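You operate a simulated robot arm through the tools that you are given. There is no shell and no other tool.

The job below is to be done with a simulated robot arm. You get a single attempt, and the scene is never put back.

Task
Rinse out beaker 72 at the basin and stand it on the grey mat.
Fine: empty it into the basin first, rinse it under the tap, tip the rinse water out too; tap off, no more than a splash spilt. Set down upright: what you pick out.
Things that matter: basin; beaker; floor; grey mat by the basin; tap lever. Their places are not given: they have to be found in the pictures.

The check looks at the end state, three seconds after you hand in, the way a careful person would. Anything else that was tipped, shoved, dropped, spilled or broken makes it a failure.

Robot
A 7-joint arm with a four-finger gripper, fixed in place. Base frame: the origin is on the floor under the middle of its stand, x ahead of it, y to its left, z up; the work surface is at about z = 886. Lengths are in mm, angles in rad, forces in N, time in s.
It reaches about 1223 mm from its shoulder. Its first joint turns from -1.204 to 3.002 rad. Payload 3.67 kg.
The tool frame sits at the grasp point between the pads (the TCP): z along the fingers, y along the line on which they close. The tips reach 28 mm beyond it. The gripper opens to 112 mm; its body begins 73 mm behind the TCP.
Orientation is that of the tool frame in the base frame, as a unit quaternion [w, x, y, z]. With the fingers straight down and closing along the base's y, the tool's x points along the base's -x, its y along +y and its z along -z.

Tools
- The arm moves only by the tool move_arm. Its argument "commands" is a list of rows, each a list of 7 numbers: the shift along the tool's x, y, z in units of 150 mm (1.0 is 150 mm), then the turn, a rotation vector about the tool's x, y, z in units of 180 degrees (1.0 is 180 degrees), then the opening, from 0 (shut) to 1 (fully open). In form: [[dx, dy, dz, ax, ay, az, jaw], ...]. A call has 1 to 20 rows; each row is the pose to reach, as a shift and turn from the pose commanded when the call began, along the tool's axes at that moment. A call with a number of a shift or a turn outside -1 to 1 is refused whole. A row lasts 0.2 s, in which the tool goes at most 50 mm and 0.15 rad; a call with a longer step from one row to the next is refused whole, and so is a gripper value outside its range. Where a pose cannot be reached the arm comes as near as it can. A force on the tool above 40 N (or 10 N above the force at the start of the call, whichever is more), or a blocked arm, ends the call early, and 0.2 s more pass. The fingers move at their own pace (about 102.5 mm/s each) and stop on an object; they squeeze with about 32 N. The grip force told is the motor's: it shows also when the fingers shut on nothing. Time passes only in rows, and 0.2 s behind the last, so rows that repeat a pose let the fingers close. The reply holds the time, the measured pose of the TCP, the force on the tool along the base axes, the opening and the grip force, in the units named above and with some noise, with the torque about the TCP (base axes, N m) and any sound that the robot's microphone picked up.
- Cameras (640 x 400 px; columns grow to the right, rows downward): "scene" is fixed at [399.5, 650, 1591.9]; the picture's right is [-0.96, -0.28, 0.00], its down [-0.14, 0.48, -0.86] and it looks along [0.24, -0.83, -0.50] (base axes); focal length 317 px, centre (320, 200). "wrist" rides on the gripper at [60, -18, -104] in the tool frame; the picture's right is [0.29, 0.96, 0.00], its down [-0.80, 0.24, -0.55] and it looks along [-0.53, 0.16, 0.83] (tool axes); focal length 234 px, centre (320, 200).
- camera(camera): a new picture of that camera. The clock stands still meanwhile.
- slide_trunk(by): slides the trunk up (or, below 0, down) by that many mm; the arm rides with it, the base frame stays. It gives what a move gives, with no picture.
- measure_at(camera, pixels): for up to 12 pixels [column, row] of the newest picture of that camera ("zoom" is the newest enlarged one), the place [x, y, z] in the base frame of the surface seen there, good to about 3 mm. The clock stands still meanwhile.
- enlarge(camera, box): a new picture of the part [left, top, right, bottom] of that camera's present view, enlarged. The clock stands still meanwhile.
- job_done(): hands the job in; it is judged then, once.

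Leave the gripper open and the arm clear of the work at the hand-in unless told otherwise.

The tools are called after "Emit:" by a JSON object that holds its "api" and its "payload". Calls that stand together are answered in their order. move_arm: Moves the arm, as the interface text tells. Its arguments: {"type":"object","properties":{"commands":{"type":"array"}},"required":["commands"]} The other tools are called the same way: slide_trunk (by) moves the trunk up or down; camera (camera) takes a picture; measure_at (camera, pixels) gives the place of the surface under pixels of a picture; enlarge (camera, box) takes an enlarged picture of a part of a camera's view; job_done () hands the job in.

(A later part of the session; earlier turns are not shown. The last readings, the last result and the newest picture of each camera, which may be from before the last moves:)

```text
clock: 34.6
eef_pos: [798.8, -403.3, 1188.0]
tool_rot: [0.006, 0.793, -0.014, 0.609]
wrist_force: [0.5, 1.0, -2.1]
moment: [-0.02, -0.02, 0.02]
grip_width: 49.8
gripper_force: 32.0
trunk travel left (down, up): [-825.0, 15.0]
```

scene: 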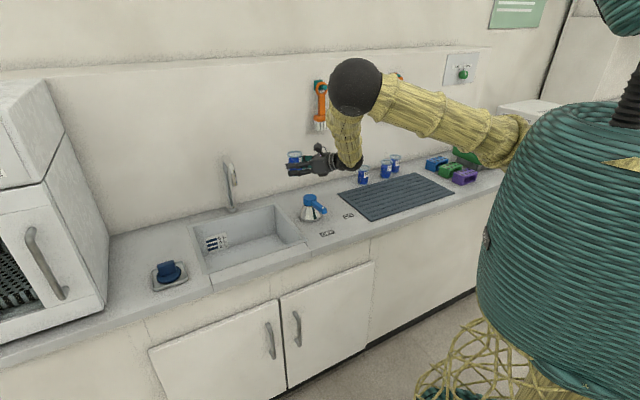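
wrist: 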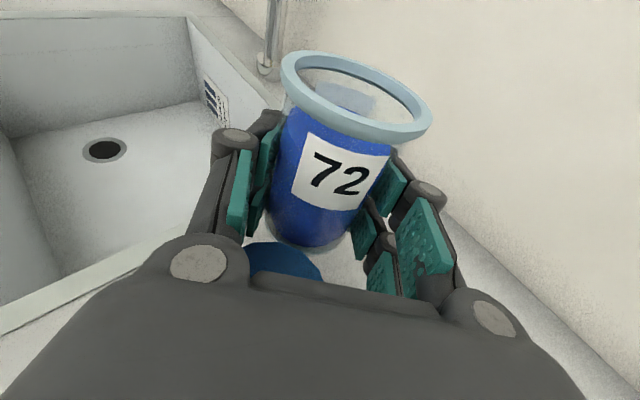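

Now I'll lower the hand 110 mm with the arm in place.

Emit:
{"api": "move_arm", "payload": {"commands": [[-0.05, 0, 0.013, 0, 0, 0, 0], [-0.16, 0.001, 0.043, 0, 0, 0, 0], [-0.3, 0.002, 0.08, 0, 0, 0, 0], [-0.44, 0.003, 0.117, 0, 0, 0, 0], [-0.57, 0.004, 0.152, 0, 0, 0, 0], [-0.67, 0.005, 0.179, 0, 0, 0, 0], [-0.708, 0.005, 0.189, 0, 0, 0, 0]]}}

Emit:
{"api": "camera", "payload": {"camera": "scene"}}

```text
clock: 36.2
eef_pos: [799.2, -402.4, 1079.0]
tool_rot: [0.006, 0.793, -0.014, 0.609]
wrist_force: [-0.7, 0.4, -1.5]
moment: [-0.01, -0.02, 0.01]
grip_width: 49.9
gripper_force: 31.7
trunk travel left (down, up): [-825.0, 15.0]
```

```text
taken
```

scene: 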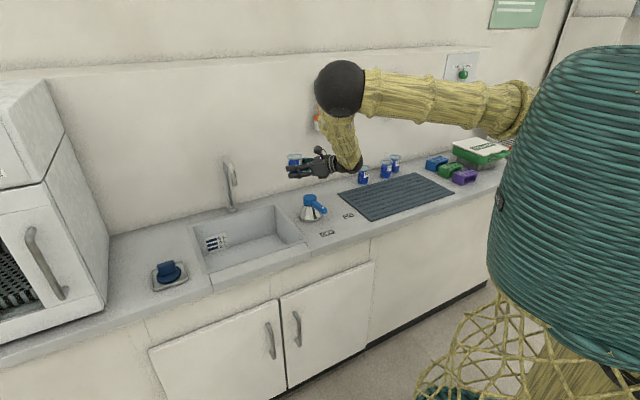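

The elbow is now further from its limit. I'll move towards the basin by (+50,+130) at constant height.

Emit:
{"api": "move_arm", "payload": {"commands": [[0.004, -0.05, 0.017, 0, 0, 0, 0], [0.013, -0.155, 0.053, 0, 0, 0, 0], [0.025, -0.3, 0.102, 0, 0, 0, 0], [0.037, -0.45, 0.154, 0, 0, 0, 0], [0.05, -0.6, 0.205, 0, 0, 0, 0], [0.061, -0.74, 0.252, 0, 0, 0, 0], [0.07, -0.84, 0.287, 0, 0, 0, 0], [0.073, -0.876, 0.299, 0, 0, 0, 0]]}}

Emit:
{"api": "camera", "payload": {"camera": "scene"}}

```text
clock: 38.0
eef_pos: [848.3, -273.2, 1076.7]
tool_rot: [0.007, 0.793, -0.014, 0.609]
wrist_force: [-0.1, 0.5, -1.6]
moment: [0.02, 0.02, 0.01]
grip_width: 50.4
gripper_force: 31.7
trunk travel left (down, up): [-825.0, 15.0]
```

```text
taken
```

scene: 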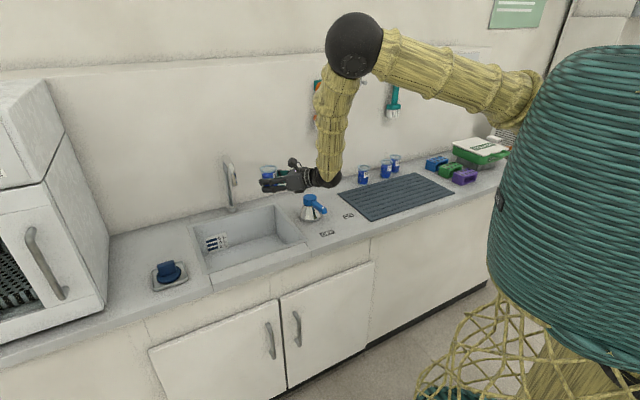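

Reached (848,-273,1077), with the basin below and ahead. I'll descend to z≈960 over the right half of the basin, at about (885,-250), clear of the faucet.

Emit:
{"api": "move_arm", "payload": {"commands": [[-0.04, -0.009, 0.025, 0, 0, 0, 0], [-0.125, -0.028, 0.078, 0, 0, 0, 0], [-0.24, -0.054, 0.15, 0, 0, 0, 0], [-0.36, -0.08, 0.226, 0, 0, 0, 0], [-0.48, -0.107, 0.3, 0, 0, 0, 0], [-0.59, -0.132, 0.37, 0, 0, 0, 0], [-0.665, -0.149, 0.418, 0, 0, 0, 0], [-0.692, -0.155, 0.435, 0, 0, 0, 0]]}}

Emit:
{"api": "camera", "payload": {"camera": "scene"}}

Emit:
{"api": "camera", "payload": {"camera": "wrist"}}

```text
clock: 39.8
eef_pos: [886.8, -249.7, 960.5]
tool_rot: [0.006, 0.793, -0.014, 0.609]
wrist_force: [0.9, 0.0, -1.8]
moment: [0.02, 0.04, 0.03]
grip_width: 49.8
gripper_force: 32.5
trunk travel left (down, up): [-825.0, 15.0]
```

```text
taken
```

scene: 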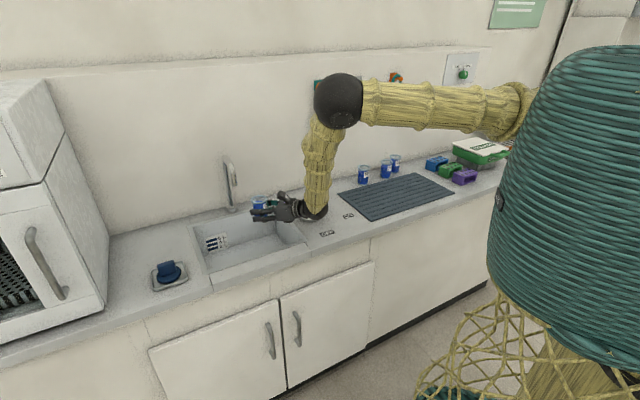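

```text
taken
```

wrist: 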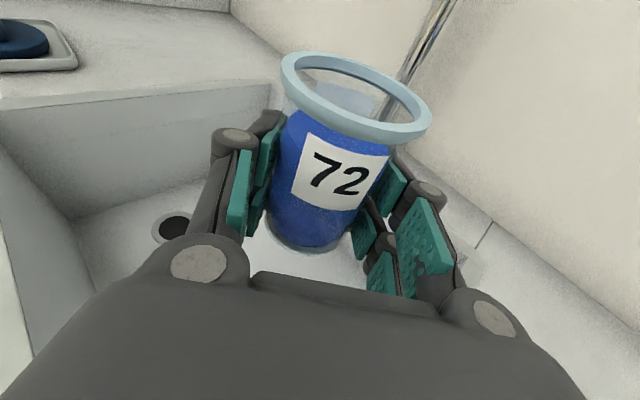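

The beaker is over the basin floor, and the drain is visible. I'll start tipping by rolling about the finger axis so the mouth swings left (+y). First a 20° test roll, which is below the spill angle.

Emit:
{"api": "move_arm", "payload": {"commands": [[0, 0, 0, 0, 0, -0.03, 0], [0, 0, 0, 0, 0, -0.07, 0], [0, 0, 0, 0, 0, -0.11, 0]]}}

```text
clock: 40.6
eef_pos: [886.7, -249.1, 961.3]
tool_rot: [0.111, 0.784, 0.123, 0.599]
wrist_force: [0.5, 0.7, -2.1]
moment: [-0.01, 0.0, -0.01]
grip_width: 50.0
gripper_force: 31.6
trunk travel left (down, up): [-825.0, 15.0]
```

It tracks. Next I'll pour slowly, another 58° of roll, to about 78° total.

Emit:
{"api": "move_arm", "payload": {"commands": [[0, 0, 0, 0, 0, -0.025, 0], [0, 0, 0, 0, 0, -0.05, 0], [0, 0, 0, 0, 0, -0.075, 0], [0, 0, 0, 0, 0, -0.1, 0], [0, 0, 0, 0, 0, -0.125, 0], [0, 0, 0, 0, 0, -0.15, 0], [0, 0, 0, 0, 0, -0.175, 0], [0, 0, 0, 0, 0, -0.2, 0], [0, 0, 0, 0, 0, -0.225, 0], [0, 0, 0, 0, 0, -0.25, 0], [0, 0, 0, 0, 0, -0.275, 0], [0, 0, 0, 0, 0, -0.3, 0], [0, 0, 0, 0, 0, -0.32, 0]]}}

Emit:
{"api": "camera", "payload": {"camera": "scene"}}

Emit:
{"api": "enlarge", "payload": {"camera": "scene", "box": [180, 150, 340, 290]}}

```text
clock: 43.4
eef_pos: [982.6, -443.2, 954.7]
tool_rot: [0.379, 0.671, 0.419, 0.481]
wrist_force: [-17.9, 31.1, -0.3]
moment: [-0.37, 0.01, -0.1]
grip_width: 72.0
gripper_force: 31.9
out of reach, approached as far as the arm can: row 2, 3, 4, 5, 6, 7, 8, 9, 10, 11, 12, 13
trunk travel left (down, up): [-825.0, 15.0]
stopped in row 13: the force on the tool passed its limit at 340 N (the readings are from after the stop); the commanded pose is now the measured one
```

```text
taken
```

scene: 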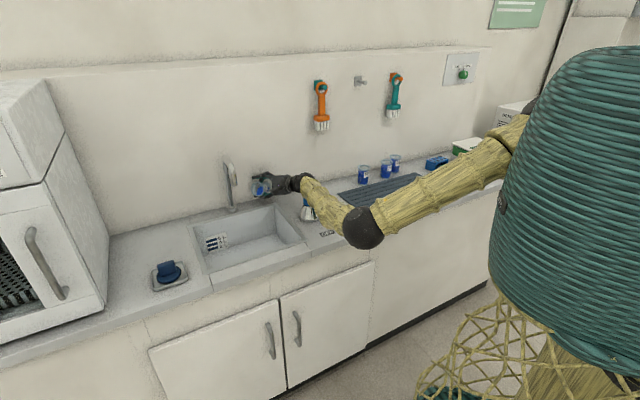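

```text
2.86 times, centred on (260, 220) of scene
```

zoom: 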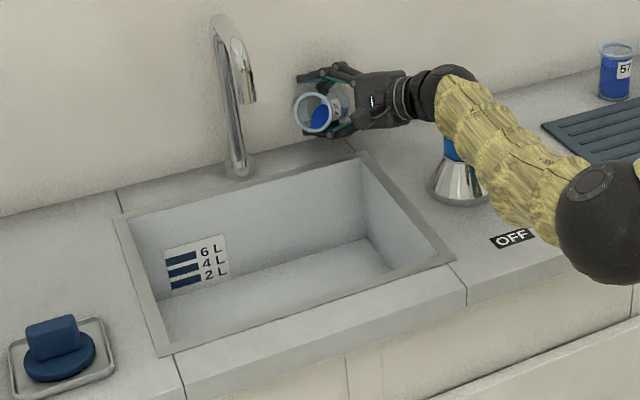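

Something went badly wrong. The roll went past a joint limit, the arm flung to (983,-443), and it hit the wall. I need to see the state of the beaker and the bench closely.

Emit:
{"api": "enlarge", "payload": {"camera": "scene", "box": [235, 155, 305, 215]}}

Emit:
{"api": "camera", "payload": {"camera": "wrist"}}

```text
6.67 times, centred on (270, 185) of scene
```

zoom: 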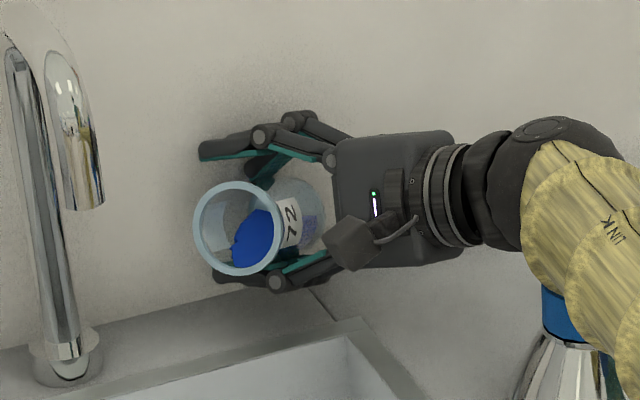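

```text
taken
```

wrist: 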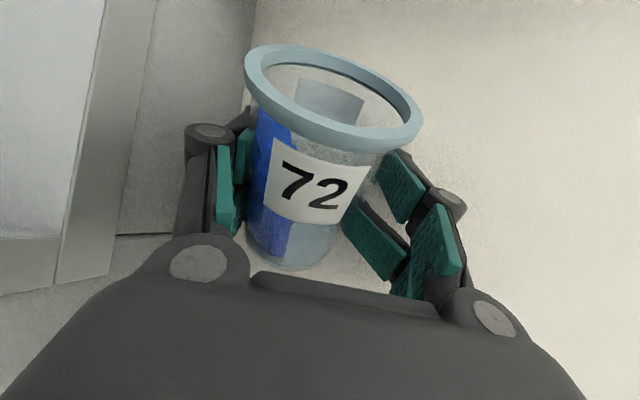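

The hand is jammed with the beaker against the wall, tilted about 68°, with roughly a third of the liquid left. I see no puddle on the bench and the tap isn't running. The forearm is close to the lever. I'll back off the wall gently and rise a little while rolling back towards upright, in small steps.

Emit:
{"api": "move_arm", "payload": {"commands": [[0.03, 0.026, -0.034, 0, 0, 0.01, 0], [0.06, 0.052, -0.068, 0, 0, 0.03, 0], [0.1, 0.085, -0.11, 0, 0, 0.05, 0]]}}

Emit:
{"api": "camera", "payload": {"camera": "wrist"}}

Emit:
{"api": "enlarge", "payload": {"camera": "scene", "box": [200, 140, 400, 265]}}

```text
clock: 43.7
eef_pos: [981.8, -442.4, 954.7]
tool_rot: [0.373, 0.67, 0.42, 0.486]
wrist_force: [-19.7, 46.2, 9.8]
moment: [-0.75, -0.32, 0.02]
grip_width: 72.1
gripper_force: 32.3
trunk travel left (down, up): [-825.0, 15.0]
stopped in row 1: the force on the tool passed its limit at 58 N (the readings are from after the stop); the commanded pose is now the measured one
```

```text
taken
```

wrist: 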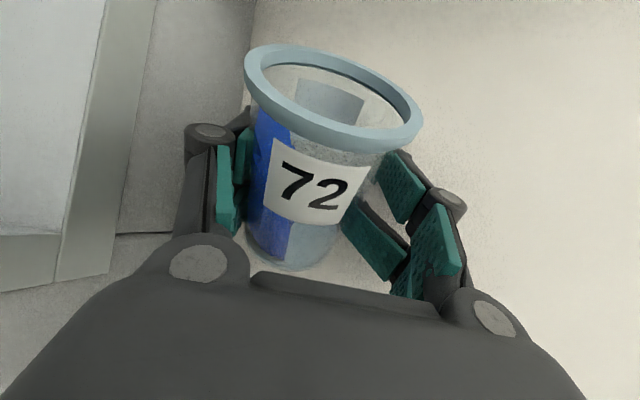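

```text
3.20 times, centred on (300, 202) of scene
```

zoom: 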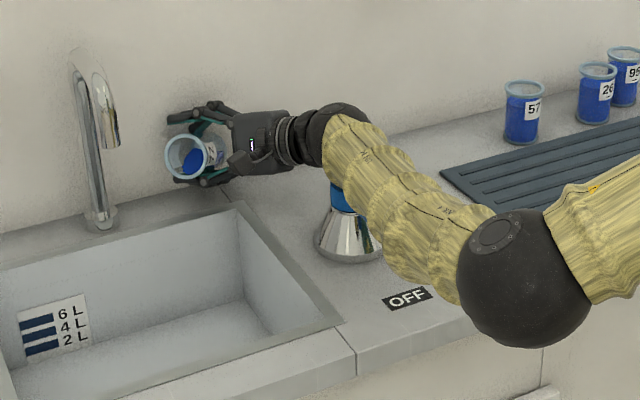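

The force rose to 58 N, so that direction wasn't right. The push on the tool points along (-0.4,0.9,0). I'll retreat 14 mm purely along that, with no roll.

Emit:
{"api": "move_arm", "payload": {"commands": [[0.032, -0.02, -0.03, 0, 0, 0, 0], [0.064, -0.04, -0.06, 0, 0, 0, 0]]}}

```text
clock: 44.1
eef_pos: [980.6, -443.8, 955.7]
tool_rot: [0.371, 0.67, 0.418, 0.488]
wrist_force: [-16.8, 52.6, -6.4]
moment: [-0.38, -0.09, 0.13]
grip_width: 72.2
gripper_force: 32.3
trunk travel left (down, up): [-825.0, 15.0]
stopped in row 1: the force on the tool passed its limit at 68 N (the readings are from after the stop); the commanded pose is now the measured one
```

The force rose again, so I'll hold still for a moment and see whether it relaxes.

Emit:
{"api": "move_arm", "payload": {"commands": [[0, 0, 0, 0, 0, 0, 0], [0, 0, 0, 0, 0, 0, 0]]}}

Emit:
{"api": "camera", "payload": {"camera": "scene"}}

```text
clock: 44.7
eef_pos: [980.0, -444.3, 955.8]
tool_rot: [0.373, 0.672, 0.415, 0.486]
wrist_force: [-17.5, 55.0, -8.8]
moment: [-0.37, -0.02, 0.27]
grip_width: 72.4
gripper_force: 32.4
trunk travel left (down, up): [-825.0, 15.0]
```

```text
taken
```

scene: 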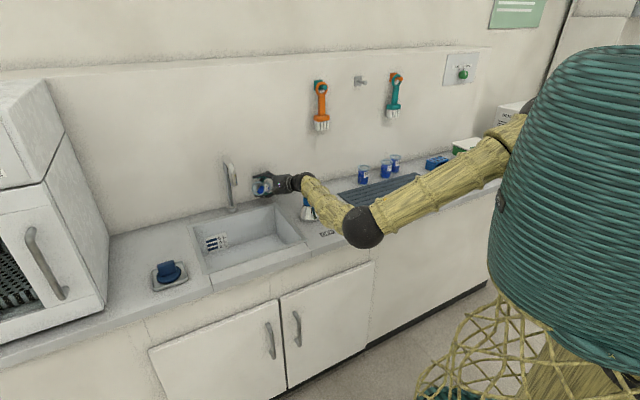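

The force is steady at about 58 N. The forearm looks as if it's resting on the lever handle, which holds the arm there. I'll lift everything 15 mm with the trunk's remaining upward travel to free it.

Emit:
{"api": "slide_trunk", "payload": {"by": 15}}

Emit:
{"api": "enlarge", "payload": {"camera": "scene", "box": [230, 150, 400, 260]}}

```text
clock: 45.1
eef_pos: [978.5, -446.5, 958.8]
tool_rot: [0.368, 0.675, 0.416, 0.486]
wrist_force: [-11.8, 42.3, -5.8]
moment: [-0.4, -0.11, 0.22]
grip_width: 71.9
gripper_force: 31.8
trunk travel left (down, up): [-832.0, 8.0]
stopped: the force on the tool passed its limit at 71 N (the readings are from after the stop); the commanded pose is now the measured one
```

```text
3.64 times, centred on (315, 205) of scene
```

zoom: 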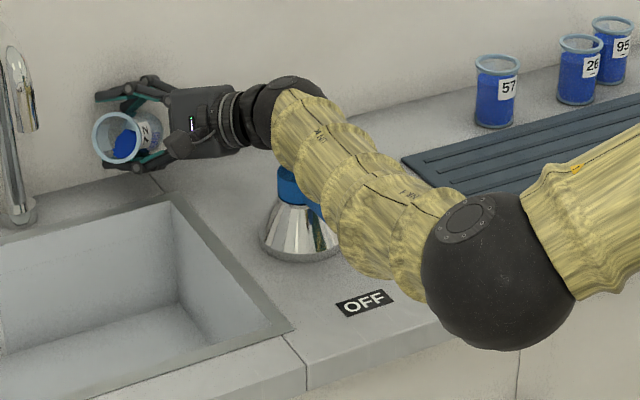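

It freed slightly and the force dropped to 44 N. I'll measure the elbow and forearm precisely to pick a safe way out.

Emit:
{"api": "measure_at", "payload": {"camera": "zoom", "pixels": [[497, 272], [430, 272], [497, 340], [380, 235], [340, 180], [300, 120], [265, 105], [200, 120], [290, 185], [312, 205], [590, 230], [630, 200]]}}

```text
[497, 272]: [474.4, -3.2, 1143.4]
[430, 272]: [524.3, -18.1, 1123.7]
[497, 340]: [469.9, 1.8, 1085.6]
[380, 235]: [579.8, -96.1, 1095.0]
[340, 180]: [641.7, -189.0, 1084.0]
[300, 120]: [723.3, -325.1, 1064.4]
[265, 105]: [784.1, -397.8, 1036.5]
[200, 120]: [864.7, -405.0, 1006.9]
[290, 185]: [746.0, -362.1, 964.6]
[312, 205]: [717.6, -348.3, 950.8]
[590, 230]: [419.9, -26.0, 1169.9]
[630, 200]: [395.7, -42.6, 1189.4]
```

The forearm now clears the lever knob by a few mm. I'll retry a short retreat straight off the wall along its normal.

Emit:
{"api": "move_arm", "payload": {"commands": [[0.066, -0.029, -0.09, 0, 0, 0, 0], [0.132, -0.04, -0.18, 0, 0, 0, 0]]}}

```text
clock: 45.4
eef_pos: [977.2, -447.2, 959.8]
tool_rot: [0.366, 0.675, 0.414, 0.489]
wrist_force: [-17.2, 40.4, -2.1]
moment: [-0.52, -0.18, -0.04]
grip_width: 71.8
gripper_force: 32.3
trunk travel left (down, up): [-832.0, 8.0]
stopped in row 1: the force on the tool passed its limit at 80 N (the readings are from after the stop); the commanded pose is now the measured one
```

It spiked again. The roll joint is probably pinned at its limit in this pose, so a pure translation isn't feasible. I'll combine rolling back towards upright, which frees that joint, with the retreat.

Emit:
{"api": "move_arm", "payload": {"commands": [[0.066, -0.029, -0.09, 0, 0, 0.045, 0], [0.132, -0.04, -0.18, 0, 0, 0.09, 0], [0.198, -0.05, -0.27, 0, 0, 0.135, 0]]}}

```text
clock: 45.7
eef_pos: [974.0, -450.6, 965.0]
tool_rot: [0.348, 0.688, 0.39, 0.503]
wrist_force: [-16.2, 44.9, -0.1]
moment: [-0.58, -0.22, 0.02]
grip_width: 72.3
gripper_force: 31.9
trunk travel left (down, up): [-832.0, 8.0]
stopped in row 1: the force on the tool passed its limit at 118 N (the readings are from after the stop); the commanded pose is now the measured one
```

It rolled about 5° and slid along the wall slightly. I'll try a more decisive retreat of 45 mm off the wall in a single row, with the roll.

Emit:
{"api": "move_arm", "payload": {"commands": [[0.173, -0.058, -0.23, 0, 0, 0.045, 0], [0.25, -0.084, -0.33, 0, 0, 0.09, 0]]}}

Emit:
{"api": "camera", "payload": {"camera": "wrist"}}

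Emit:
{"api": "camera", "payload": {"camera": "scene"}}

```text
clock: 46.0
eef_pos: [974.4, -450.4, 969.0]
tool_rot: [0.34, 0.693, 0.38, 0.51]
wrist_force: [-20.2, 39.7, 3.7]
moment: [-0.58, -0.29, -0.16]
grip_width: 72.5
gripper_force: 31.8
trunk travel left (down, up): [-832.0, 8.0]
stopped in row 1: the force on the tool passed its limit at 120 N (the readings are from after the stop); the commanded pose is now the measured one
```

```text
taken
```

wrist: 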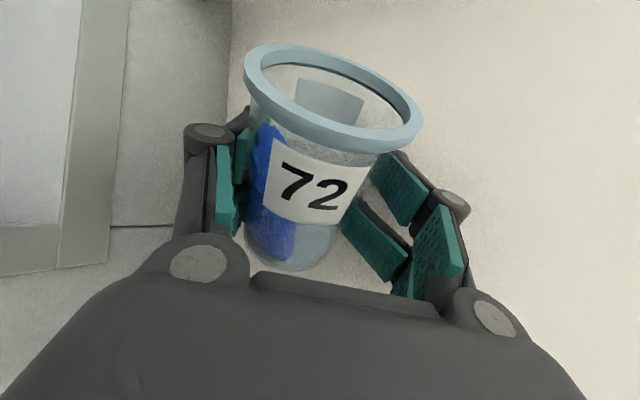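

```text
taken
```

scene: 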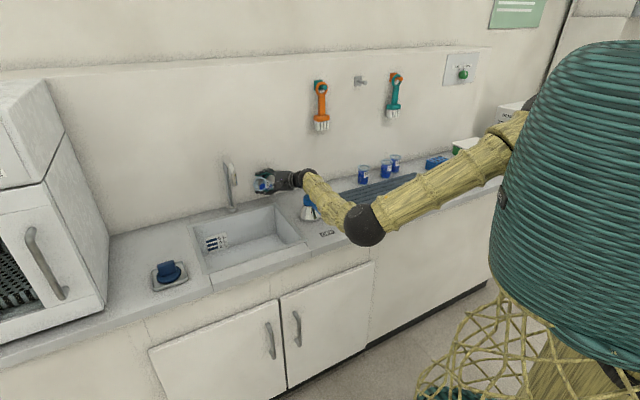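

Now it makes sense. The wrist ball is wedged beside the lever knob, so it can't retreat, and the beaker's base edge is on the wall. It has to go up first. I'll move straight up in small steps with a slow roll back.

Emit:
{"api": "move_arm", "payload": {"commands": [[0.015, 0.0285, -0.0083, 0, 0, 0.012, 0], [0.03, 0.057, -0.0166, 0, 0, 0.024, 0], [0.045, 0.0855, -0.025, 0, 0, 0.036, 0], [0.06, 0.114, -0.033, 0, 0, 0.048, 0]]}}

```text
clock: 46.8
eef_pos: [972.4, -449.3, 974.2]
tool_rot: [0.308, 0.715, 0.343, 0.526]
wrist_force: [-14.6, 21.7, -4.5]
moment: [-0.07, -0.03, -0.25]
grip_width: 71.5
gripper_force: 32.6
trunk travel left (down, up): [-832.0, 8.0]
stopped in row 3: the force on the tool passed its limit at 56 N (the readings are from after the stop); the commanded pose is now the measured one
```

Progress, and the force is down to 26 N. I'll continue up with the slow roll.

Emit:
{"api": "move_arm", "payload": {"commands": [[0.018, 0.027, -0.0085, 0, 0, 0.012, 0], [0.036, 0.053, -0.017, 0, 0, 0.024, 0], [0.054, 0.08, -0.0255, 0, 0, 0.036, 0], [0.072, 0.107, -0.034, 0, 0, 0.048, 0], [0.09, 0.133, -0.0425, 0, 0, 0.06, 0]]}}

```text
clock: 47.3
eef_pos: [970.6, -448.8, 977.5]
tool_rot: [0.292, 0.726, 0.323, 0.533]
wrist_force: [-16.5, 20.9, -4.8]
moment: [0.05, -0.02, -0.32]
grip_width: 70.6
gripper_force: 32.1
trunk travel left (down, up): [-832.0, 8.0]
stopped in row 2: the force on the tool passed its limit at 46 N (the readings are from after the stop); the commanded pose is now the measured one
```

The wrist ball is now about level with the knob's top. I'll go up a little more and blend in the retreat.

Emit:
{"api": "move_arm", "payload": {"commands": [[0.0234, 0.0307, -0.0105, 0, 0, 0.008, 0], [0.0624, 0.0396, -0.0505, 0, 0, 0.016, 0], [0.1014, 0.0485, -0.0905, 0, 0, 0.024, 0], [0.1404, 0.0574, -0.1305, 0, 0, 0.032, 0], [0.1794, 0.0663, -0.1705, 0, 0, 0.04, 0]]}}

Emit:
{"api": "camera", "payload": {"camera": "wrist"}}

Emit:
{"api": "enlarge", "payload": {"camera": "scene", "box": [220, 140, 400, 260]}}

```text
clock: 47.7
eef_pos: [972.9, -448.9, 980.3]
tool_rot: [0.283, 0.73, 0.316, 0.536]
wrist_force: [-14.6, 22.8, -5.3]
moment: [-0.02, 0.05, -0.25]
grip_width: 70.8
gripper_force: 32.1
trunk travel left (down, up): [-832.0, 8.0]
stopped in row 2: the force on the tool passed its limit at 48 N (the readings are from after the stop); the commanded pose is now the measured one
```

```text
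taken
```

wrist: 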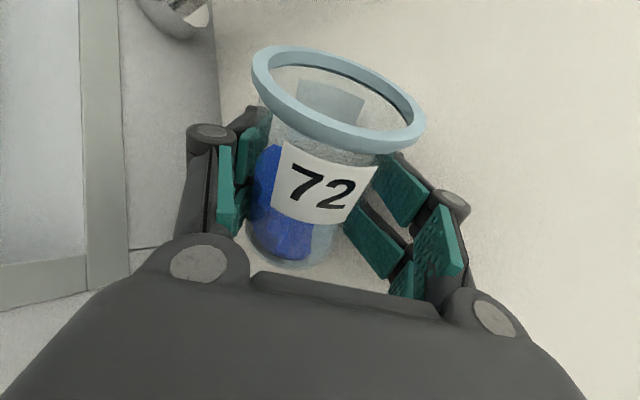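

```text
3.33 times, centred on (310, 200) of scene
```

zoom: 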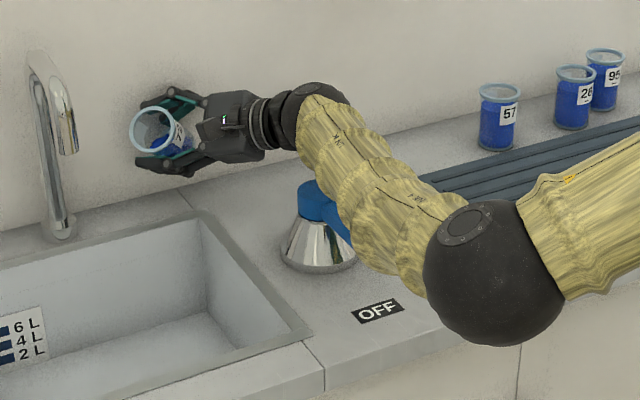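

The beaker is still held and no water is running. I'll go up a further 20 mm, with no roll or retreat.

Emit:
{"api": "move_arm", "payload": {"commands": [[0.02, 0.025, -0.009, 0, 0, 0, 0], [0.04, 0.05, -0.0175, 0, 0, 0, 0], [0.06, 0.075, -0.026, 0, 0, 0, 0], [0.08, 0.1, -0.035, 0, 0, 0, 0]]}}

```text
clock: 48.2
eef_pos: [970.6, -449.5, 981.5]
tool_rot: [0.281, 0.732, 0.316, 0.535]
wrist_force: [-14.9, 23.8, -4.1]
moment: [-0.02, 0.06, -0.26]
grip_width: 69.3
gripper_force: 32.0
trunk travel left (down, up): [-832.0, 8.0]
stopped in row 2: the force on the tool passed its limit at 44 N (the readings are from after the stop); the commanded pose is now the measured one
```

Rolling gave the best progress earlier, so I'll roll back only, in small steps.

Emit:
{"api": "move_arm", "payload": {"commands": [[0, 0, 0, 0, 0, 0.015, 0], [0, 0, 0, 0, 0, 0.03, 0], [0, 0, 0, 0, 0, 0.045, 0], [0, 0, 0, 0, 0, 0.06, 0], [0, 0, 0, 0, 0, 0.075, 0]]}}

```text
clock: 49.4
eef_pos: [970.3, -452.6, 986.8]
tool_rot: [0.219, 0.763, 0.227, 0.564]
wrist_force: [-15.5, 32.7, 14.4]
moment: [-0.49, -0.15, -0.22]
grip_width: 69.2
gripper_force: 31.9
trunk travel left (down, up): [-832.0, 8.0]
```

All the steps completed. The wrist ball is above the knob at last and the beaker tilt is down to about 36°. Now I'll retreat off the wall.

Emit:
{"api": "move_arm", "payload": {"commands": [[0.031, -0.03, -0.054, 0, 0, 0, 0], [0.062, -0.06, -0.108, 0, 0, 0, 0], [0.093, -0.09, -0.162, 0, 0, 0, 0], [0.124, -0.12, -0.216, 0, 0, 0, 0]]}}

Emit:
{"api": "camera", "payload": {"camera": "scene"}}

Emit:
{"api": "camera", "payload": {"camera": "wrist"}}

```text
clock: 49.7
eef_pos: [968.2, -455.3, 987.4]
tool_rot: [0.212, 0.764, 0.225, 0.566]
wrist_force: [-11.8, 30.9, 3.7]
moment: [-0.01, 0.0, -0.12]
grip_width: 71.3
gripper_force: 32.0
trunk travel left (down, up): [-832.0, 8.0]
stopped in row 1: the force on the tool passed its limit at 89 N (the readings are from after the stop); the commanded pose is now the measured one
```

```text
taken
```

scene: 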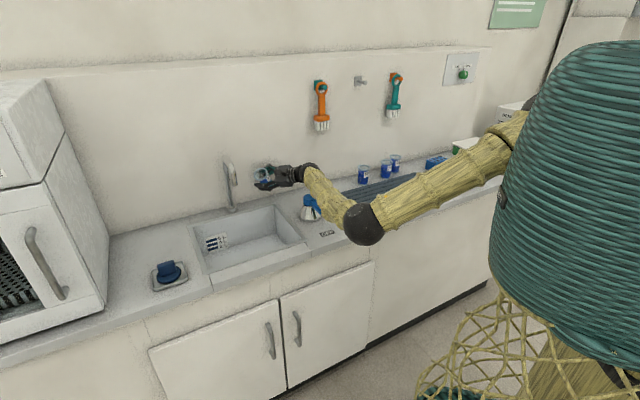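

```text
taken
```

wrist: 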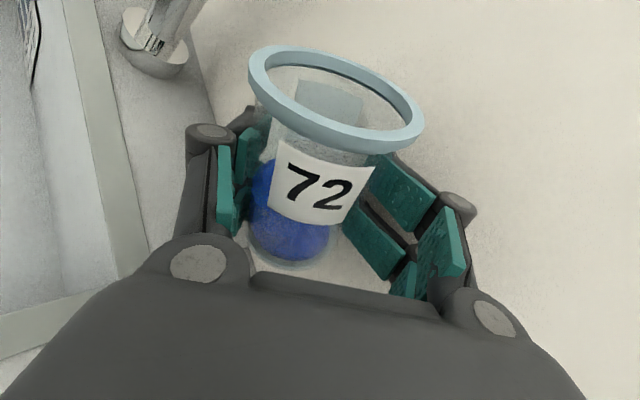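

Retreat is blocked kinematically: the elbow is at its sideways limit and the arm is at a singular extension. Moving the hand up should break that. I'll go straight up in 8–10 mm rows.

Emit:
{"api": "move_arm", "payload": {"commands": [[0.04, 0.03, -0.004, 0, 0, 0, 0], [0.09, 0.066, -0.009, 0, 0, 0, 0], [0.145, 0.106, -0.014, 0, 0, 0, 0], [0.2, 0.146, -0.02, 0, 0, 0, 0], [0.255, 0.186, -0.025, 0, 0, 0, 0]]}}

```text
clock: 50.2
eef_pos: [969.1, -454.6, 987.0]
tool_rot: [0.208, 0.767, 0.224, 0.564]
wrist_force: [-15.4, 23.2, -3.0]
moment: [0.19, 0.11, -0.31]
grip_width: 71.3
gripper_force: 31.9
trunk travel left (down, up): [-832.0, 8.0]
stopped in row 2: the force on the tool passed its limit at 49 N (the readings are from after the stop); the commanded pose is now the measured one
```

Still stuck at z=987, now with 28 N. I'll look closely at what touches the wall around the hand.

Emit:
{"api": "enlarge", "payload": {"camera": "scene", "box": [240, 140, 330, 210]}}

Emit:
{"api": "measure_at", "payload": {"camera": "zoom", "pixels": [[100, 60], [200, 60], [60, 300], [130, 330], [150, 195], [135, 225], [175, 240], [300, 200], [380, 190], [210, 200], [230, 290], [110, 250]]}}

```text
5.71 times, centred on (285, 175) of scene
```

zoom: 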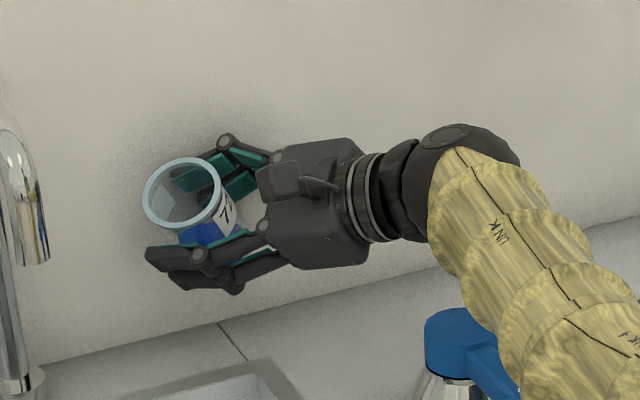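

```text
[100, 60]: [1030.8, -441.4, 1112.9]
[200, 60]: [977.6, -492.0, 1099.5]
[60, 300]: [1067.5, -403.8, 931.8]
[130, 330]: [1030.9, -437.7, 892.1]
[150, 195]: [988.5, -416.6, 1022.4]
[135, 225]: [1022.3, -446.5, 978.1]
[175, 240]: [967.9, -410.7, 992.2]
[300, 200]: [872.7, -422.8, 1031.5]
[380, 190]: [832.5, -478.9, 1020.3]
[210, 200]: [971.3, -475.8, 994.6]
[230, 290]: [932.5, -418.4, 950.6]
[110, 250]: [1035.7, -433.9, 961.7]
```

The wall is at its expected place, and the fingertips and beaker edge lean on it. Pitching the hand further down at a fixed TCP would raise the wrist and elbow along the direction that is still free. I'll pitch down 18° in small steps.

Emit:
{"api": "move_arm", "payload": {"commands": [[0, 0, 0, 0.012, -0.016, 0, 0], [0, 0, 0, 0.024, -0.032, 0, 0], [0, 0, 0, 0.036, -0.048, 0, 0], [0, 0, 0, 0.048, -0.064, 0, 0], [0, 0, 0, 0.06, -0.08, 0, 0]]}}

```text
clock: 51.4
eef_pos: [969.3, -455.7, 991.0]
tool_rot: [0.165, 0.847, 0.248, 0.439]
wrist_force: [-13.2, 33.2, 4.5]
moment: [0.0, 0.06, -0.26]
grip_width: 70.1
gripper_force: 31.9
trunk travel left (down, up): [-832.0, 8.0]
```

All the rows completed and the wrist is now up at z≈1106. I'll retry the retreat from the wall with a slight rise.

Emit:
{"api": "move_arm", "payload": {"commands": [[0.021, -0.037, -0.056, 0, 0, 0, 0], [0.042, -0.074, -0.112, 0, 0, 0, 0], [0.063, -0.111, -0.168, 0, 0, 0, 0], [0.084, -0.148, -0.224, 0, 0, 0, 0]]}}

```text
clock: 52.6
eef_pos: [946.6, -460.8, 1034.0]
tool_rot: [0.179, 0.844, 0.233, 0.449]
wrist_force: [-12.5, 14.1, -5.1]
moment: [0.34, 0.28, -0.37]
grip_width: 49.4
gripper_force: 31.5
trunk travel left (down, up): [-832.0, 8.0]
stopped in row 4: the arm was blocked; the commanded pose is now the measured one
```

Good. The gripper has closed on the beaker again at 49.4 mm and the hand has moved off and up. I'll check its state.

Emit:
{"api": "camera", "payload": {"camera": "wrist"}}

Emit:
{"api": "enlarge", "payload": {"camera": "scene", "box": [220, 110, 400, 260]}}

```text
taken
```

wrist: 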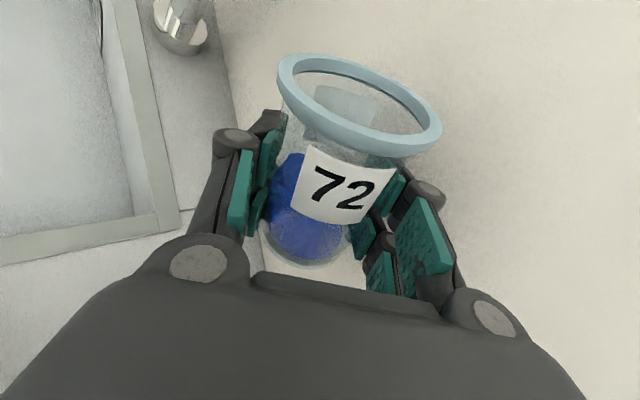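

```text
2.67 times, centred on (310, 185) of scene
```

zoom: 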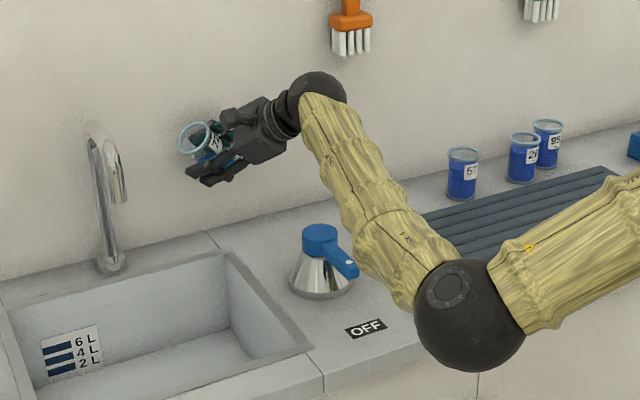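

The beaker is safely gripped and the lever handle hasn't moved. About a third of the liquid remains. I now want the elbow back above the arm line. I'll pitch the hand down 18° first, which pushes the wrist outward and frees the shoulder, then pitch back up so the elbow stays high.

Emit:
{"api": "move_arm", "payload": {"commands": [[0, 0, 0, 0.012, -0.016, 0, 0], [0, 0, 0, 0.024, -0.032, 0, 0], [0, 0, 0, 0.036, -0.048, 0, 0], [0, 0, 0, 0.048, -0.064, 0, 0], [0, 0, 0, 0.0605, -0.0797, 0, 0]]}}

Emit:
{"api": "camera", "payload": {"camera": "scene"}}

```text
clock: 53.8
eef_pos: [944.8, -460.1, 1035.8]
tool_rot: [0.127, 0.906, 0.251, 0.317]
wrist_force: [-10.2, 8.4, 6.1]
moment: [-0.17, -0.41, 0.12]
grip_width: 49.3
gripper_force: 31.9
trunk travel left (down, up): [-832.0, 8.0]
```

```text
taken
```

scene: 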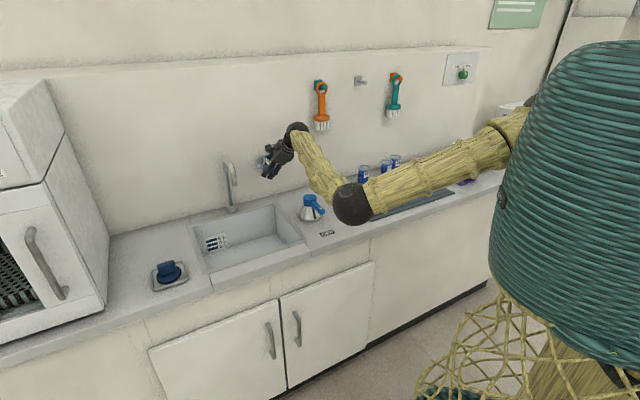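

The elbow came up a bit. I'll measure where it is now.

Emit:
{"api": "measure_at", "payload": {"camera": "scene", "pixels": [[352, 204], [335, 204], [400, 187], [440, 172], [295, 133], [312, 160]]}}

```text
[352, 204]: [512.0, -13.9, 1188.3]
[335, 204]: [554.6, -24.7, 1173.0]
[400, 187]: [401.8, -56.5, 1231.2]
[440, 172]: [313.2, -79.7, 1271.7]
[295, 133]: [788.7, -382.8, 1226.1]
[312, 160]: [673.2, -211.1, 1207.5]
```

The elbow is now slightly off its sideways limit. From here I'll try moving away from the wall by (-28,+28,+10) mm in small rows.

Emit:
{"api": "move_arm", "payload": {"commands": [[0.001, -0.03, -0.028, 0, 0, 0, 0], [0.004, -0.08, -0.074, 0, 0, 0, 0], [0.006, -0.13, -0.12, 0, 0, 0, 0], [0.008, -0.17, -0.156, 0, 0, 0, 0], [0.009, -0.201, -0.184, 0, 0, 0, 0]]}}

```text
clock: 55.0
eef_pos: [919.5, -435.6, 1044.1]
tool_rot: [0.127, 0.906, 0.25, 0.316]
wrist_force: [-0.5, -0.5, -0.4]
moment: [-0.02, -0.01, 0.04]
grip_width: 49.2
gripper_force: 32.3
trunk travel left (down, up): [-832.0, 8.0]
```

It tracked perfectly and the force is zero, so the hand is free of the wall. I'll continue the same way, moving +112 mm in y over the rear of the basin.

Emit:
{"api": "move_arm", "payload": {"commands": [[0.022, -0.039, -0.005, 0, 0, 0, 0], [0.066, -0.117, -0.016, 0, 0, 0, 0], [0.117, -0.208, -0.028, 0, 0, 0, 0], [0.171, -0.305, -0.041, 0, 0, 0, 0], [0.226, -0.402, -0.054, 0, 0, 0, 0], [0.28, -0.5, -0.067, 0, 0, 0, 0], [0.33, -0.59, -0.079, 0, 0, 0, 0], [0.364, -0.649, -0.087, 0, 0, 0, 0]]}}

Emit:
{"api": "camera", "payload": {"camera": "scene"}}

Emit:
{"api": "camera", "payload": {"camera": "wrist"}}

```text
clock: 57.0
eef_pos: [912.8, -401.5, 1079.7]
tool_rot: [0.168, 0.905, 0.227, 0.319]
wrist_force: [-0.7, -0.8, -0.6]
moment: [-0.03, -0.02, 0.0]
grip_width: 49.1
gripper_force: 31.8
trunk travel left (down, up): [-832.0, 8.0]
stopped in row 8: the arm was blocked; the commanded pose is now the measured one
```

```text
taken
```

scene: 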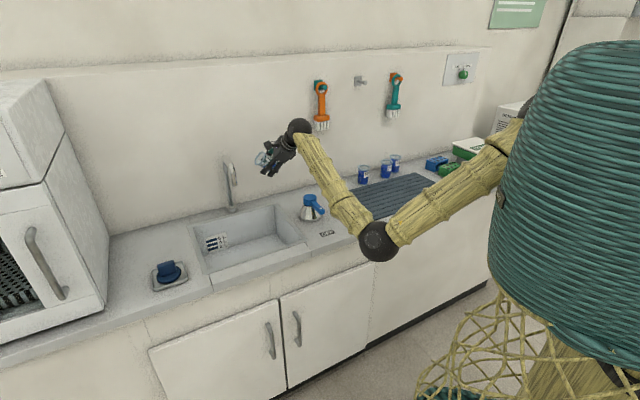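

```text
taken
```

wrist: 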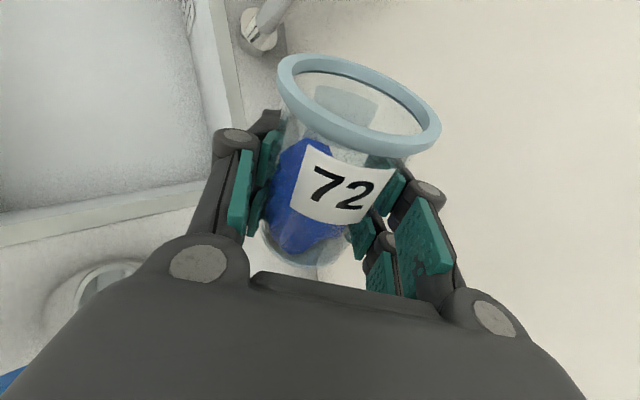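

It moved only partly and the elbow is dropping lower. I'll measure the elbow.

Emit:
{"api": "measure_at", "payload": {"camera": "scene", "pixels": [[379, 241], [360, 241], [420, 210], [480, 170], [340, 190], [298, 128]]}}

```text
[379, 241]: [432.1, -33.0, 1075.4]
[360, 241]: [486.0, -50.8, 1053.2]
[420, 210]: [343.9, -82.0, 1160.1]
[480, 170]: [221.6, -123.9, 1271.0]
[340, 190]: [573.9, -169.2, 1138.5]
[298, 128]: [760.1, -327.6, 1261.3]
```

Moving parallel to the wall towards the faucet is still a free direction. I'll shift (+40,+40,-20), so the mouth ends up well inside the basin when I tip it left, which this pose has roll range for.

Emit:
{"api": "move_arm", "payload": {"commands": [[0.03, -0.024, 0.027, 0, 0, 0, 0], [0.09, -0.07, 0.08, 0, 0, 0, 0], [0.15, -0.12, 0.135, 0, 0, 0, 0], [0.21, -0.167, 0.19, 0, 0, 0, 0], [0.256, -0.204, 0.23, 0, 0, 0, 0]]}}

```text
clock: 58.4
eef_pos: [947.8, -414.1, 1071.4]
tool_rot: [0.192, 0.906, 0.211, 0.314]
wrist_force: [0.0, -0.9, -1.5]
moment: [0.0, 0.01, 0.0]
grip_width: 49.1
gripper_force: 31.8
trunk travel left (down, up): [-832.0, 8.0]
stopped in row 5: the arm was blocked; the commanded pose is now the measured one
```

Moving further left isn't available to the shoulder, but the wrist can swing the hand left about itself, which keeps the arm joints still. I'll rotate the hand 25° left about the wrist centre, which moves the TCP by (+6,+61,0) over the basin.

Emit:
{"api": "move_arm", "payload": {"commands": [[0.015, -0.021, -0.004, 0.0042, 0.0042, -0.0063, 0], [0.044, -0.062, -0.012, 0.0127, 0.0125, -0.019, 0], [0.08, -0.114, -0.021, 0.0233, 0.0229, -0.0349, 0], [0.117, -0.166, -0.031, 0.0339, 0.0334, -0.0508, 0], [0.153, -0.217, -0.041, 0.0445, 0.0438, -0.0666, 0], [0.189, -0.268, -0.05, 0.0551, 0.0542, -0.0825, 0], [0.218, -0.31, -0.058, 0.0636, 0.0626, -0.0952, 0], [0.233, -0.331, -0.062, 0.0678, 0.0667, -0.1015, 0]]}}

Emit:
{"api": "camera", "payload": {"camera": "scene"}}

Emit:
{"api": "camera", "payload": {"camera": "wrist"}}

```text
clock: 60.2
eef_pos: [951.3, -371.5, 1074.0]
tool_rot: [0.129, 0.84, 0.399, 0.344]
wrist_force: [0.3, 0.5, -1.4]
moment: [0.03, -0.01, -0.04]
grip_width: 48.9
gripper_force: 31.9
trunk travel left (down, up): [-832.0, 8.0]
```

```text
taken
```

scene: 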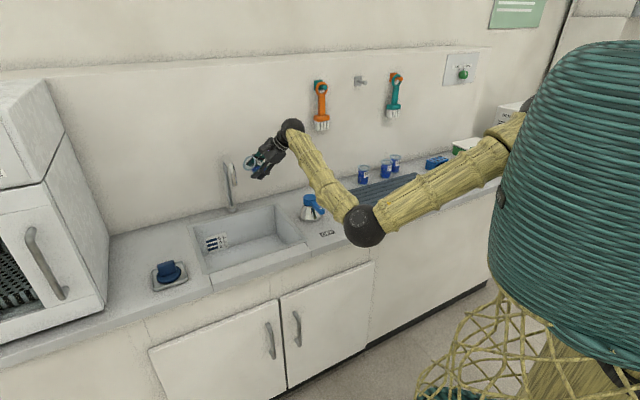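

```text
taken
```

wrist: 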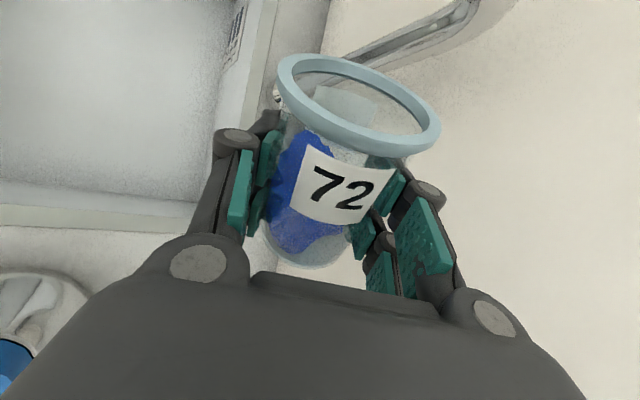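

The swing worked. The TCP is at (951,-371,1074), a bit close to the rear rim. I'll swing another 12° left the same way for margin.

Emit:
{"api": "move_arm", "payload": {"commands": [[0.02, -0.022, -0.002, 0.0048, 0.0049, -0.0073, 0], [0.065, -0.073, -0.007, 0.0158, 0.0164, -0.0243, 0], [0.11, -0.125, -0.012, 0.0269, 0.0279, -0.0413, 0], [0.13, -0.147, -0.014, 0.0317, 0.0328, -0.0486, 0]]}}

```text
clock: 61.2
eef_pos: [946.8, -341.7, 1072.0]
tool_rot: [0.092, 0.794, 0.484, 0.356]
wrist_force: [-0.3, -0.1, 0.2]
moment: [0.01, 0.01, -0.02]
grip_width: 48.9
gripper_force: 31.9
trunk travel left (down, up): [-832.0, 8.0]
```

The TCP is at (947,-342,1072). Tipping left from here puts the lip about 70 mm inside the basin edges. I'll pour slowly with small roll steps, first 29°.

Emit:
{"api": "move_arm", "payload": {"commands": [[0, 0, 0, 0, 0, -0.015, 0], [0, 0, 0, 0, 0, -0.035, 0], [0, 0, 0, 0, 0, -0.055, 0], [0, 0, 0, 0, 0, -0.075, 0], [0, 0, 0, 0, 0, -0.095, 0], [0, 0, 0, 0, 0, -0.115, 0], [0, 0, 0, 0, 0, -0.135, 0], [0, 0, 0, 0, 0, -0.155, 0]]}}

Emit:
{"api": "enlarge", "payload": {"camera": "scene", "box": [180, 110, 340, 280]}}

```text
clock: 63.0
eef_pos: [950.5, -335.7, 1080.7]
tool_rot: [0.176, 0.651, 0.661, 0.33]
wrist_force: [0.6, 0.0, -0.4]
moment: [0.03, 0.0, 0.01]
grip_width: 49.4
gripper_force: 32.6
trunk travel left (down, up): [-832.0, 8.0]
```

```text
2.35 times, centred on (260, 195) of scene
```

zoom: 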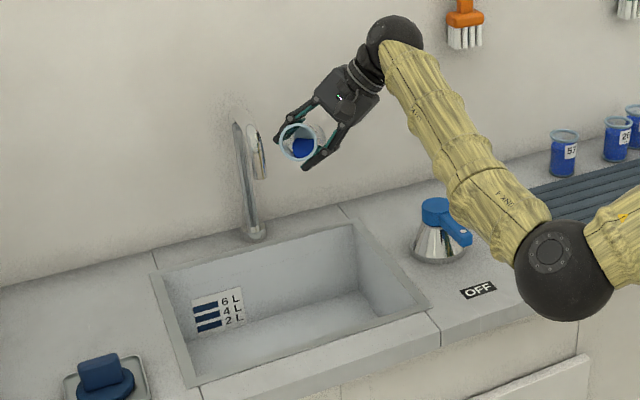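

It's tracking well, with the beaker tilted about 68° and the mouth over the basin. I'll continue a few degrees at a time.

Emit:
{"api": "move_arm", "payload": {"commands": [[0, 0, 0, 0, 0, -0.015, 0], [0, 0, 0, 0, 0, -0.03, 0], [0, 0, 0, 0, 0, -0.045, 0], [0, 0, 0, 0, 0, -0.06, 0]]}}

```text
clock: 64.0
eef_pos: [950.4, -335.7, 1080.2]
tool_rot: [0.205, 0.586, 0.72, 0.311]
wrist_force: [0.6, -1.3, -1.2]
moment: [0.0, 0.0, 0.0]
grip_width: 49.2
gripper_force: 31.4
trunk travel left (down, up): [-832.0, 8.0]
```

Position is stable and the tilt is about 75°. Another small increment follows.

Emit:
{"api": "move_arm", "payload": {"commands": [[0, 0, 0, 0, 0, -0.015, 0], [0, 0, 0, 0, 0, -0.03, 0], [0, 0, 0, 0, 0, -0.045, 0], [0, 0, 0, 0, 0, -0.06, 0]]}}

Emit:
{"api": "camera", "payload": {"camera": "wrist"}}

Emit:
{"api": "enlarge", "payload": {"camera": "scene", "box": [180, 110, 340, 280]}}

```text
clock: 65.0
eef_pos: [950.5, -334.2, 1083.5]
tool_rot: [0.234, 0.515, 0.771, 0.292]
wrist_force: [0.2, -0.6, -1.2]
moment: [0.05, 0.0, -0.01]
grip_width: 48.8
gripper_force: 31.9
trunk travel left (down, up): [-832.0, 8.0]
```

```text
taken
```

wrist: 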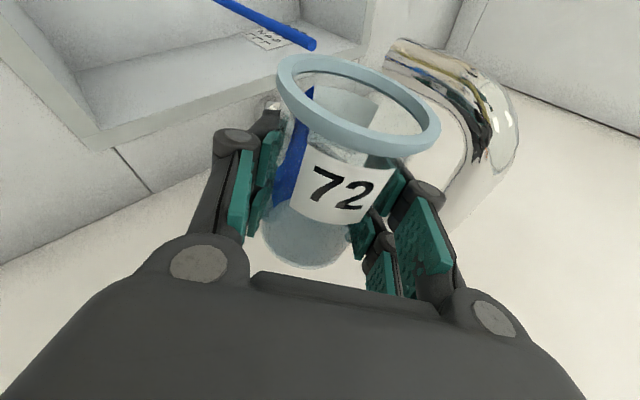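

```text
2.35 times, centred on (260, 195) of scene
```

zoom: 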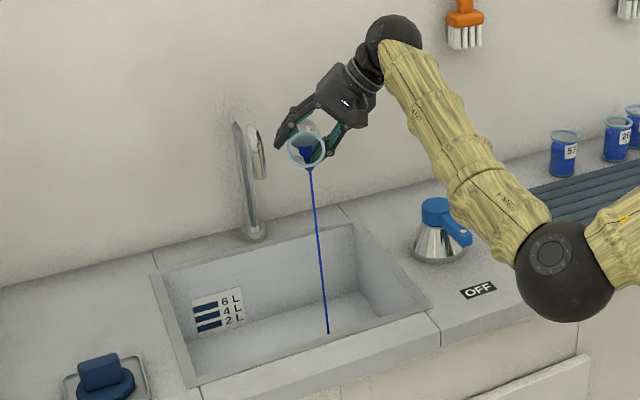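

A thin blue stream is falling, and I'll confirm where it lands.

Emit:
{"api": "measure_at", "payload": {"camera": "zoom", "pixels": [[327, 331], [325, 315], [318, 250], [312, 200], [335, 331], [345, 335], [330, 338], [300, 330]]}}

```text
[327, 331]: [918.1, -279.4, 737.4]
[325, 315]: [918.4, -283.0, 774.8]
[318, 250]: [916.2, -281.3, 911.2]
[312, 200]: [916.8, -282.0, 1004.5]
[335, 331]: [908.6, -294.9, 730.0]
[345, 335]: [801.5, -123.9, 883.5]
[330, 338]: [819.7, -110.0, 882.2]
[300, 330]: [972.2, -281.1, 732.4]
```

It lands on the basin floor at (918,-280). I'll roll slightly further and hold so it drains.

Emit:
{"api": "move_arm", "payload": {"commands": [[0, 0, 0, 0, 0, -0.01, 0], [0, 0, 0, 0, 0, -0.02, 0], [0, 0, 0, 0, 0, -0.03, 0], [0, 0, 0, 0, 0, -0.04, 0], [0, 0, 0, 0, 0, -0.05, 0], [0, 0, 0, 0, 0, -0.05, 0], [0, 0, 0, 0, 0, -0.05, 0]]}}

Emit:
{"api": "camera", "payload": {"camera": "wrist"}}

```text
clock: 66.6
eef_pos: [948.8, -334.6, 1079.9]
tool_rot: [0.253, 0.453, 0.811, 0.271]
wrist_force: [0.3, 1.2, -1.0]
moment: [0.01, 0.01, -0.01]
grip_width: 49.1
gripper_force: 32.0
trunk travel left (down, up): [-832.0, 8.0]
```

```text
taken
```

wrist: 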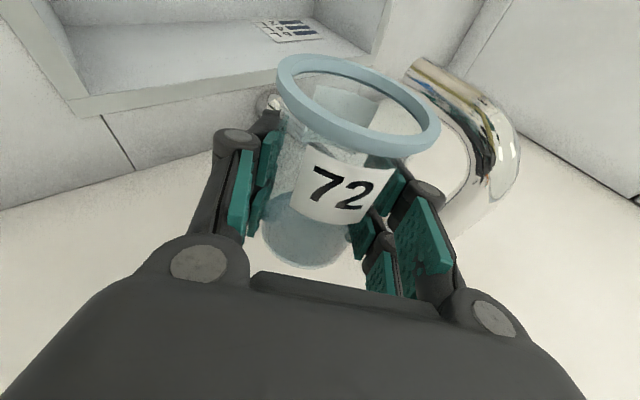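

The beaker looks empty now. The arm's awkward posture is due to the roll joint sitting at one end of its range. Unwinding it (rolling + about the finger axis) recentres it, and everything nearby is more than 20 mm clear of the sweep. I'll roll +122°, back through upright.

Emit:
{"api": "move_arm", "payload": {"commands": [[0, 0, 0, 0, 0, 0.03, 0], [0, 0, 0, 0, 0, 0.07, 0], [0, 0, 0, 0, 0, 0.11, 0], [0, 0, 0, 0, 0, 0.15, 0], [0, 0, 0, 0, 0, 0.19, 0], [0, 0, 0, 0, 0, 0.23, 0], [0, 0, 0, 0, 0, 0.27, 0], [0, 0, 0, 0, 0, 0.31, 0], [0, 0, 0, 0, 0, 0.35, 0], [0, 0, 0, 0, 0, 0.39, 0], [0, 0, 0, 0, 0, 0.43, 0], [0, 0, 0, 0, 0, 0.47, 0], [0, 0, 0, 0, 0, 0.51, 0], [0, 0, 0, 0, 0, 0.55, 0], [0, 0, 0, 0, 0, 0.59, 0], [0, 0, 0, 0, 0, 0.63, 0], [0, 0, 0, 0, 0, 0.66, 0], [0, 0, 0, 0, 0, 0.68, 0]]}}

Emit:
{"api": "camera", "payload": {"camera": "scene"}}

Emit:
{"api": "camera", "payload": {"camera": "wrist"}}

```text
clock: 70.4
eef_pos: [948.2, -340.3, 1077.2]
tool_rot: [-0.112, 0.929, -0.011, 0.352]
wrist_force: [1.0, -0.2, 0.1]
moment: [0.03, 0.02, -0.01]
grip_width: 49.0
gripper_force: 32.3
trunk travel left (down, up): [-832.0, 8.0]
```

```text
taken
```

scene: 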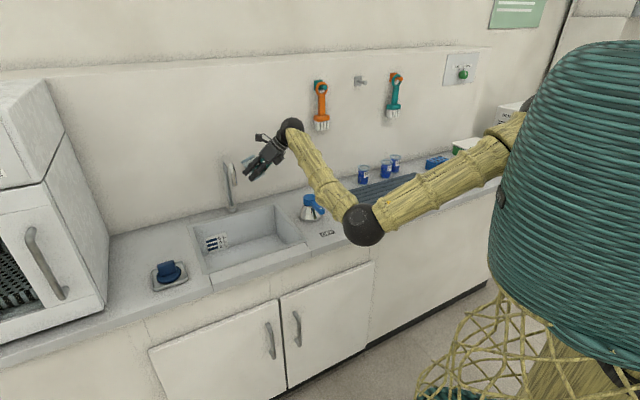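

```text
taken
```

wrist: 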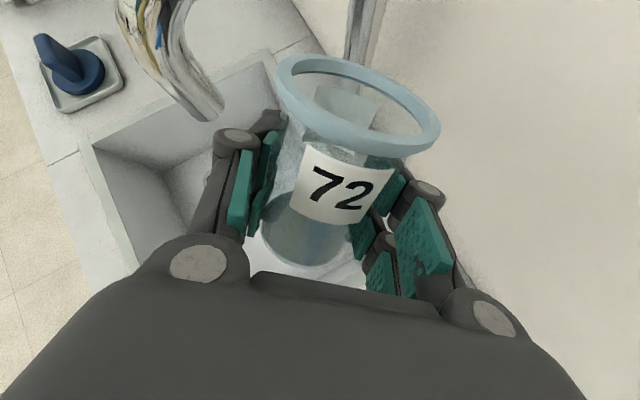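

The beaker is empty and upright-ish and the roll joint is now well centred. To get clear of the faucet before unwinding more, I'll pitch the hand down about 18° around the wrist.

Emit:
{"api": "move_arm", "payload": {"commands": [[-0.06, 0.02, -0.01, -0.005, -0.0142, 0, 0], [-0.16, 0.054, -0.027, -0.0125, -0.038, 0, 0], [-0.26, 0.087, -0.043, -0.02, -0.061, 0, 0], [-0.35, 0.117, -0.058, -0.027, -0.082, 0, 0], [-0.404, 0.135, -0.067, -0.0313, -0.0949, 0, 0]]}}

```text
clock: 71.6
eef_pos: [895.4, -355.8, 1035.4]
tool_rot: [-0.067, 0.976, -0.008, 0.206]
wrist_force: [0.4, 0.1, -0.1]
moment: [-0.01, 0.02, 0.01]
grip_width: 49.2
gripper_force: 31.7
trunk travel left (down, up): [-832.0, 8.0]
```

I'm well clear now. Next I'll unwind the roll joint a further 162°.

Emit:
{"api": "move_arm", "payload": {"commands": [[0, 0, 0, 0, 0, 0.045, 0], [0, 0, 0, 0, 0, 0.09, 0], [0, 0, 0, 0, 0, 0.135, 0], [0, 0, 0, 0, 0, 0.18, 0], [0, 0, 0, 0, 0, 0.225, 0], [0, 0, 0, 0, 0, 0.27, 0], [0, 0, 0, 0, 0, 0.315, 0], [0, 0, 0, 0, 0, 0.36, 0], [0, 0, 0, 0, 0, 0.405, 0], [0, 0, 0, 0, 0, 0.45, 0], [0, 0, 0, 0, 0, 0.495, 0], [0, 0, 0, 0, 0, 0.54, 0], [0, 0, 0, 0, 0, 0.585, 0], [0, 0, 0, 0, 0, 0.63, 0], [0, 0, 0, 0, 0, 0.675, 0], [0, 0, 0, 0, 0, 0.72, 0], [0, 0, 0, 0, 0, 0.765, 0], [0, 0, 0, 0, 0, 0.81, 0], [0, 0, 0, 0, 0, 0.855, 0], [0, 0, 0, 0, 0, 0.9, 0]]}}

Emit:
{"api": "camera", "payload": {"camera": "scene"}}

```text
clock: 75.8
eef_pos: [896.4, -352.9, 1037.6]
tool_rot: [0.217, -0.144, 0.965, 0.035]
wrist_force: [-0.2, -0.1, -1.3]
moment: [0.0, 0.01, 0.01]
grip_width: 49.0
gripper_force: 31.5
trunk travel left (down, up): [-832.0, 8.0]
```

```text
taken
```

scene: 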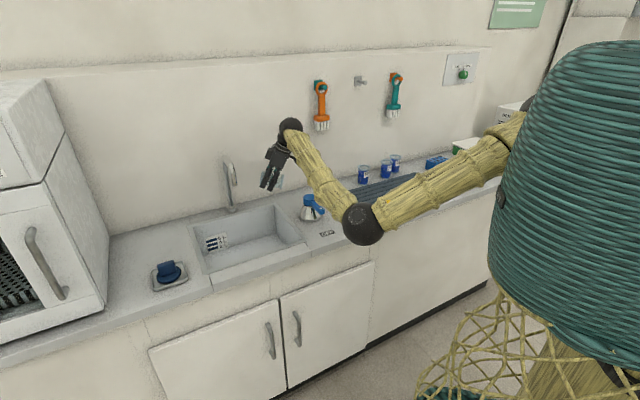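

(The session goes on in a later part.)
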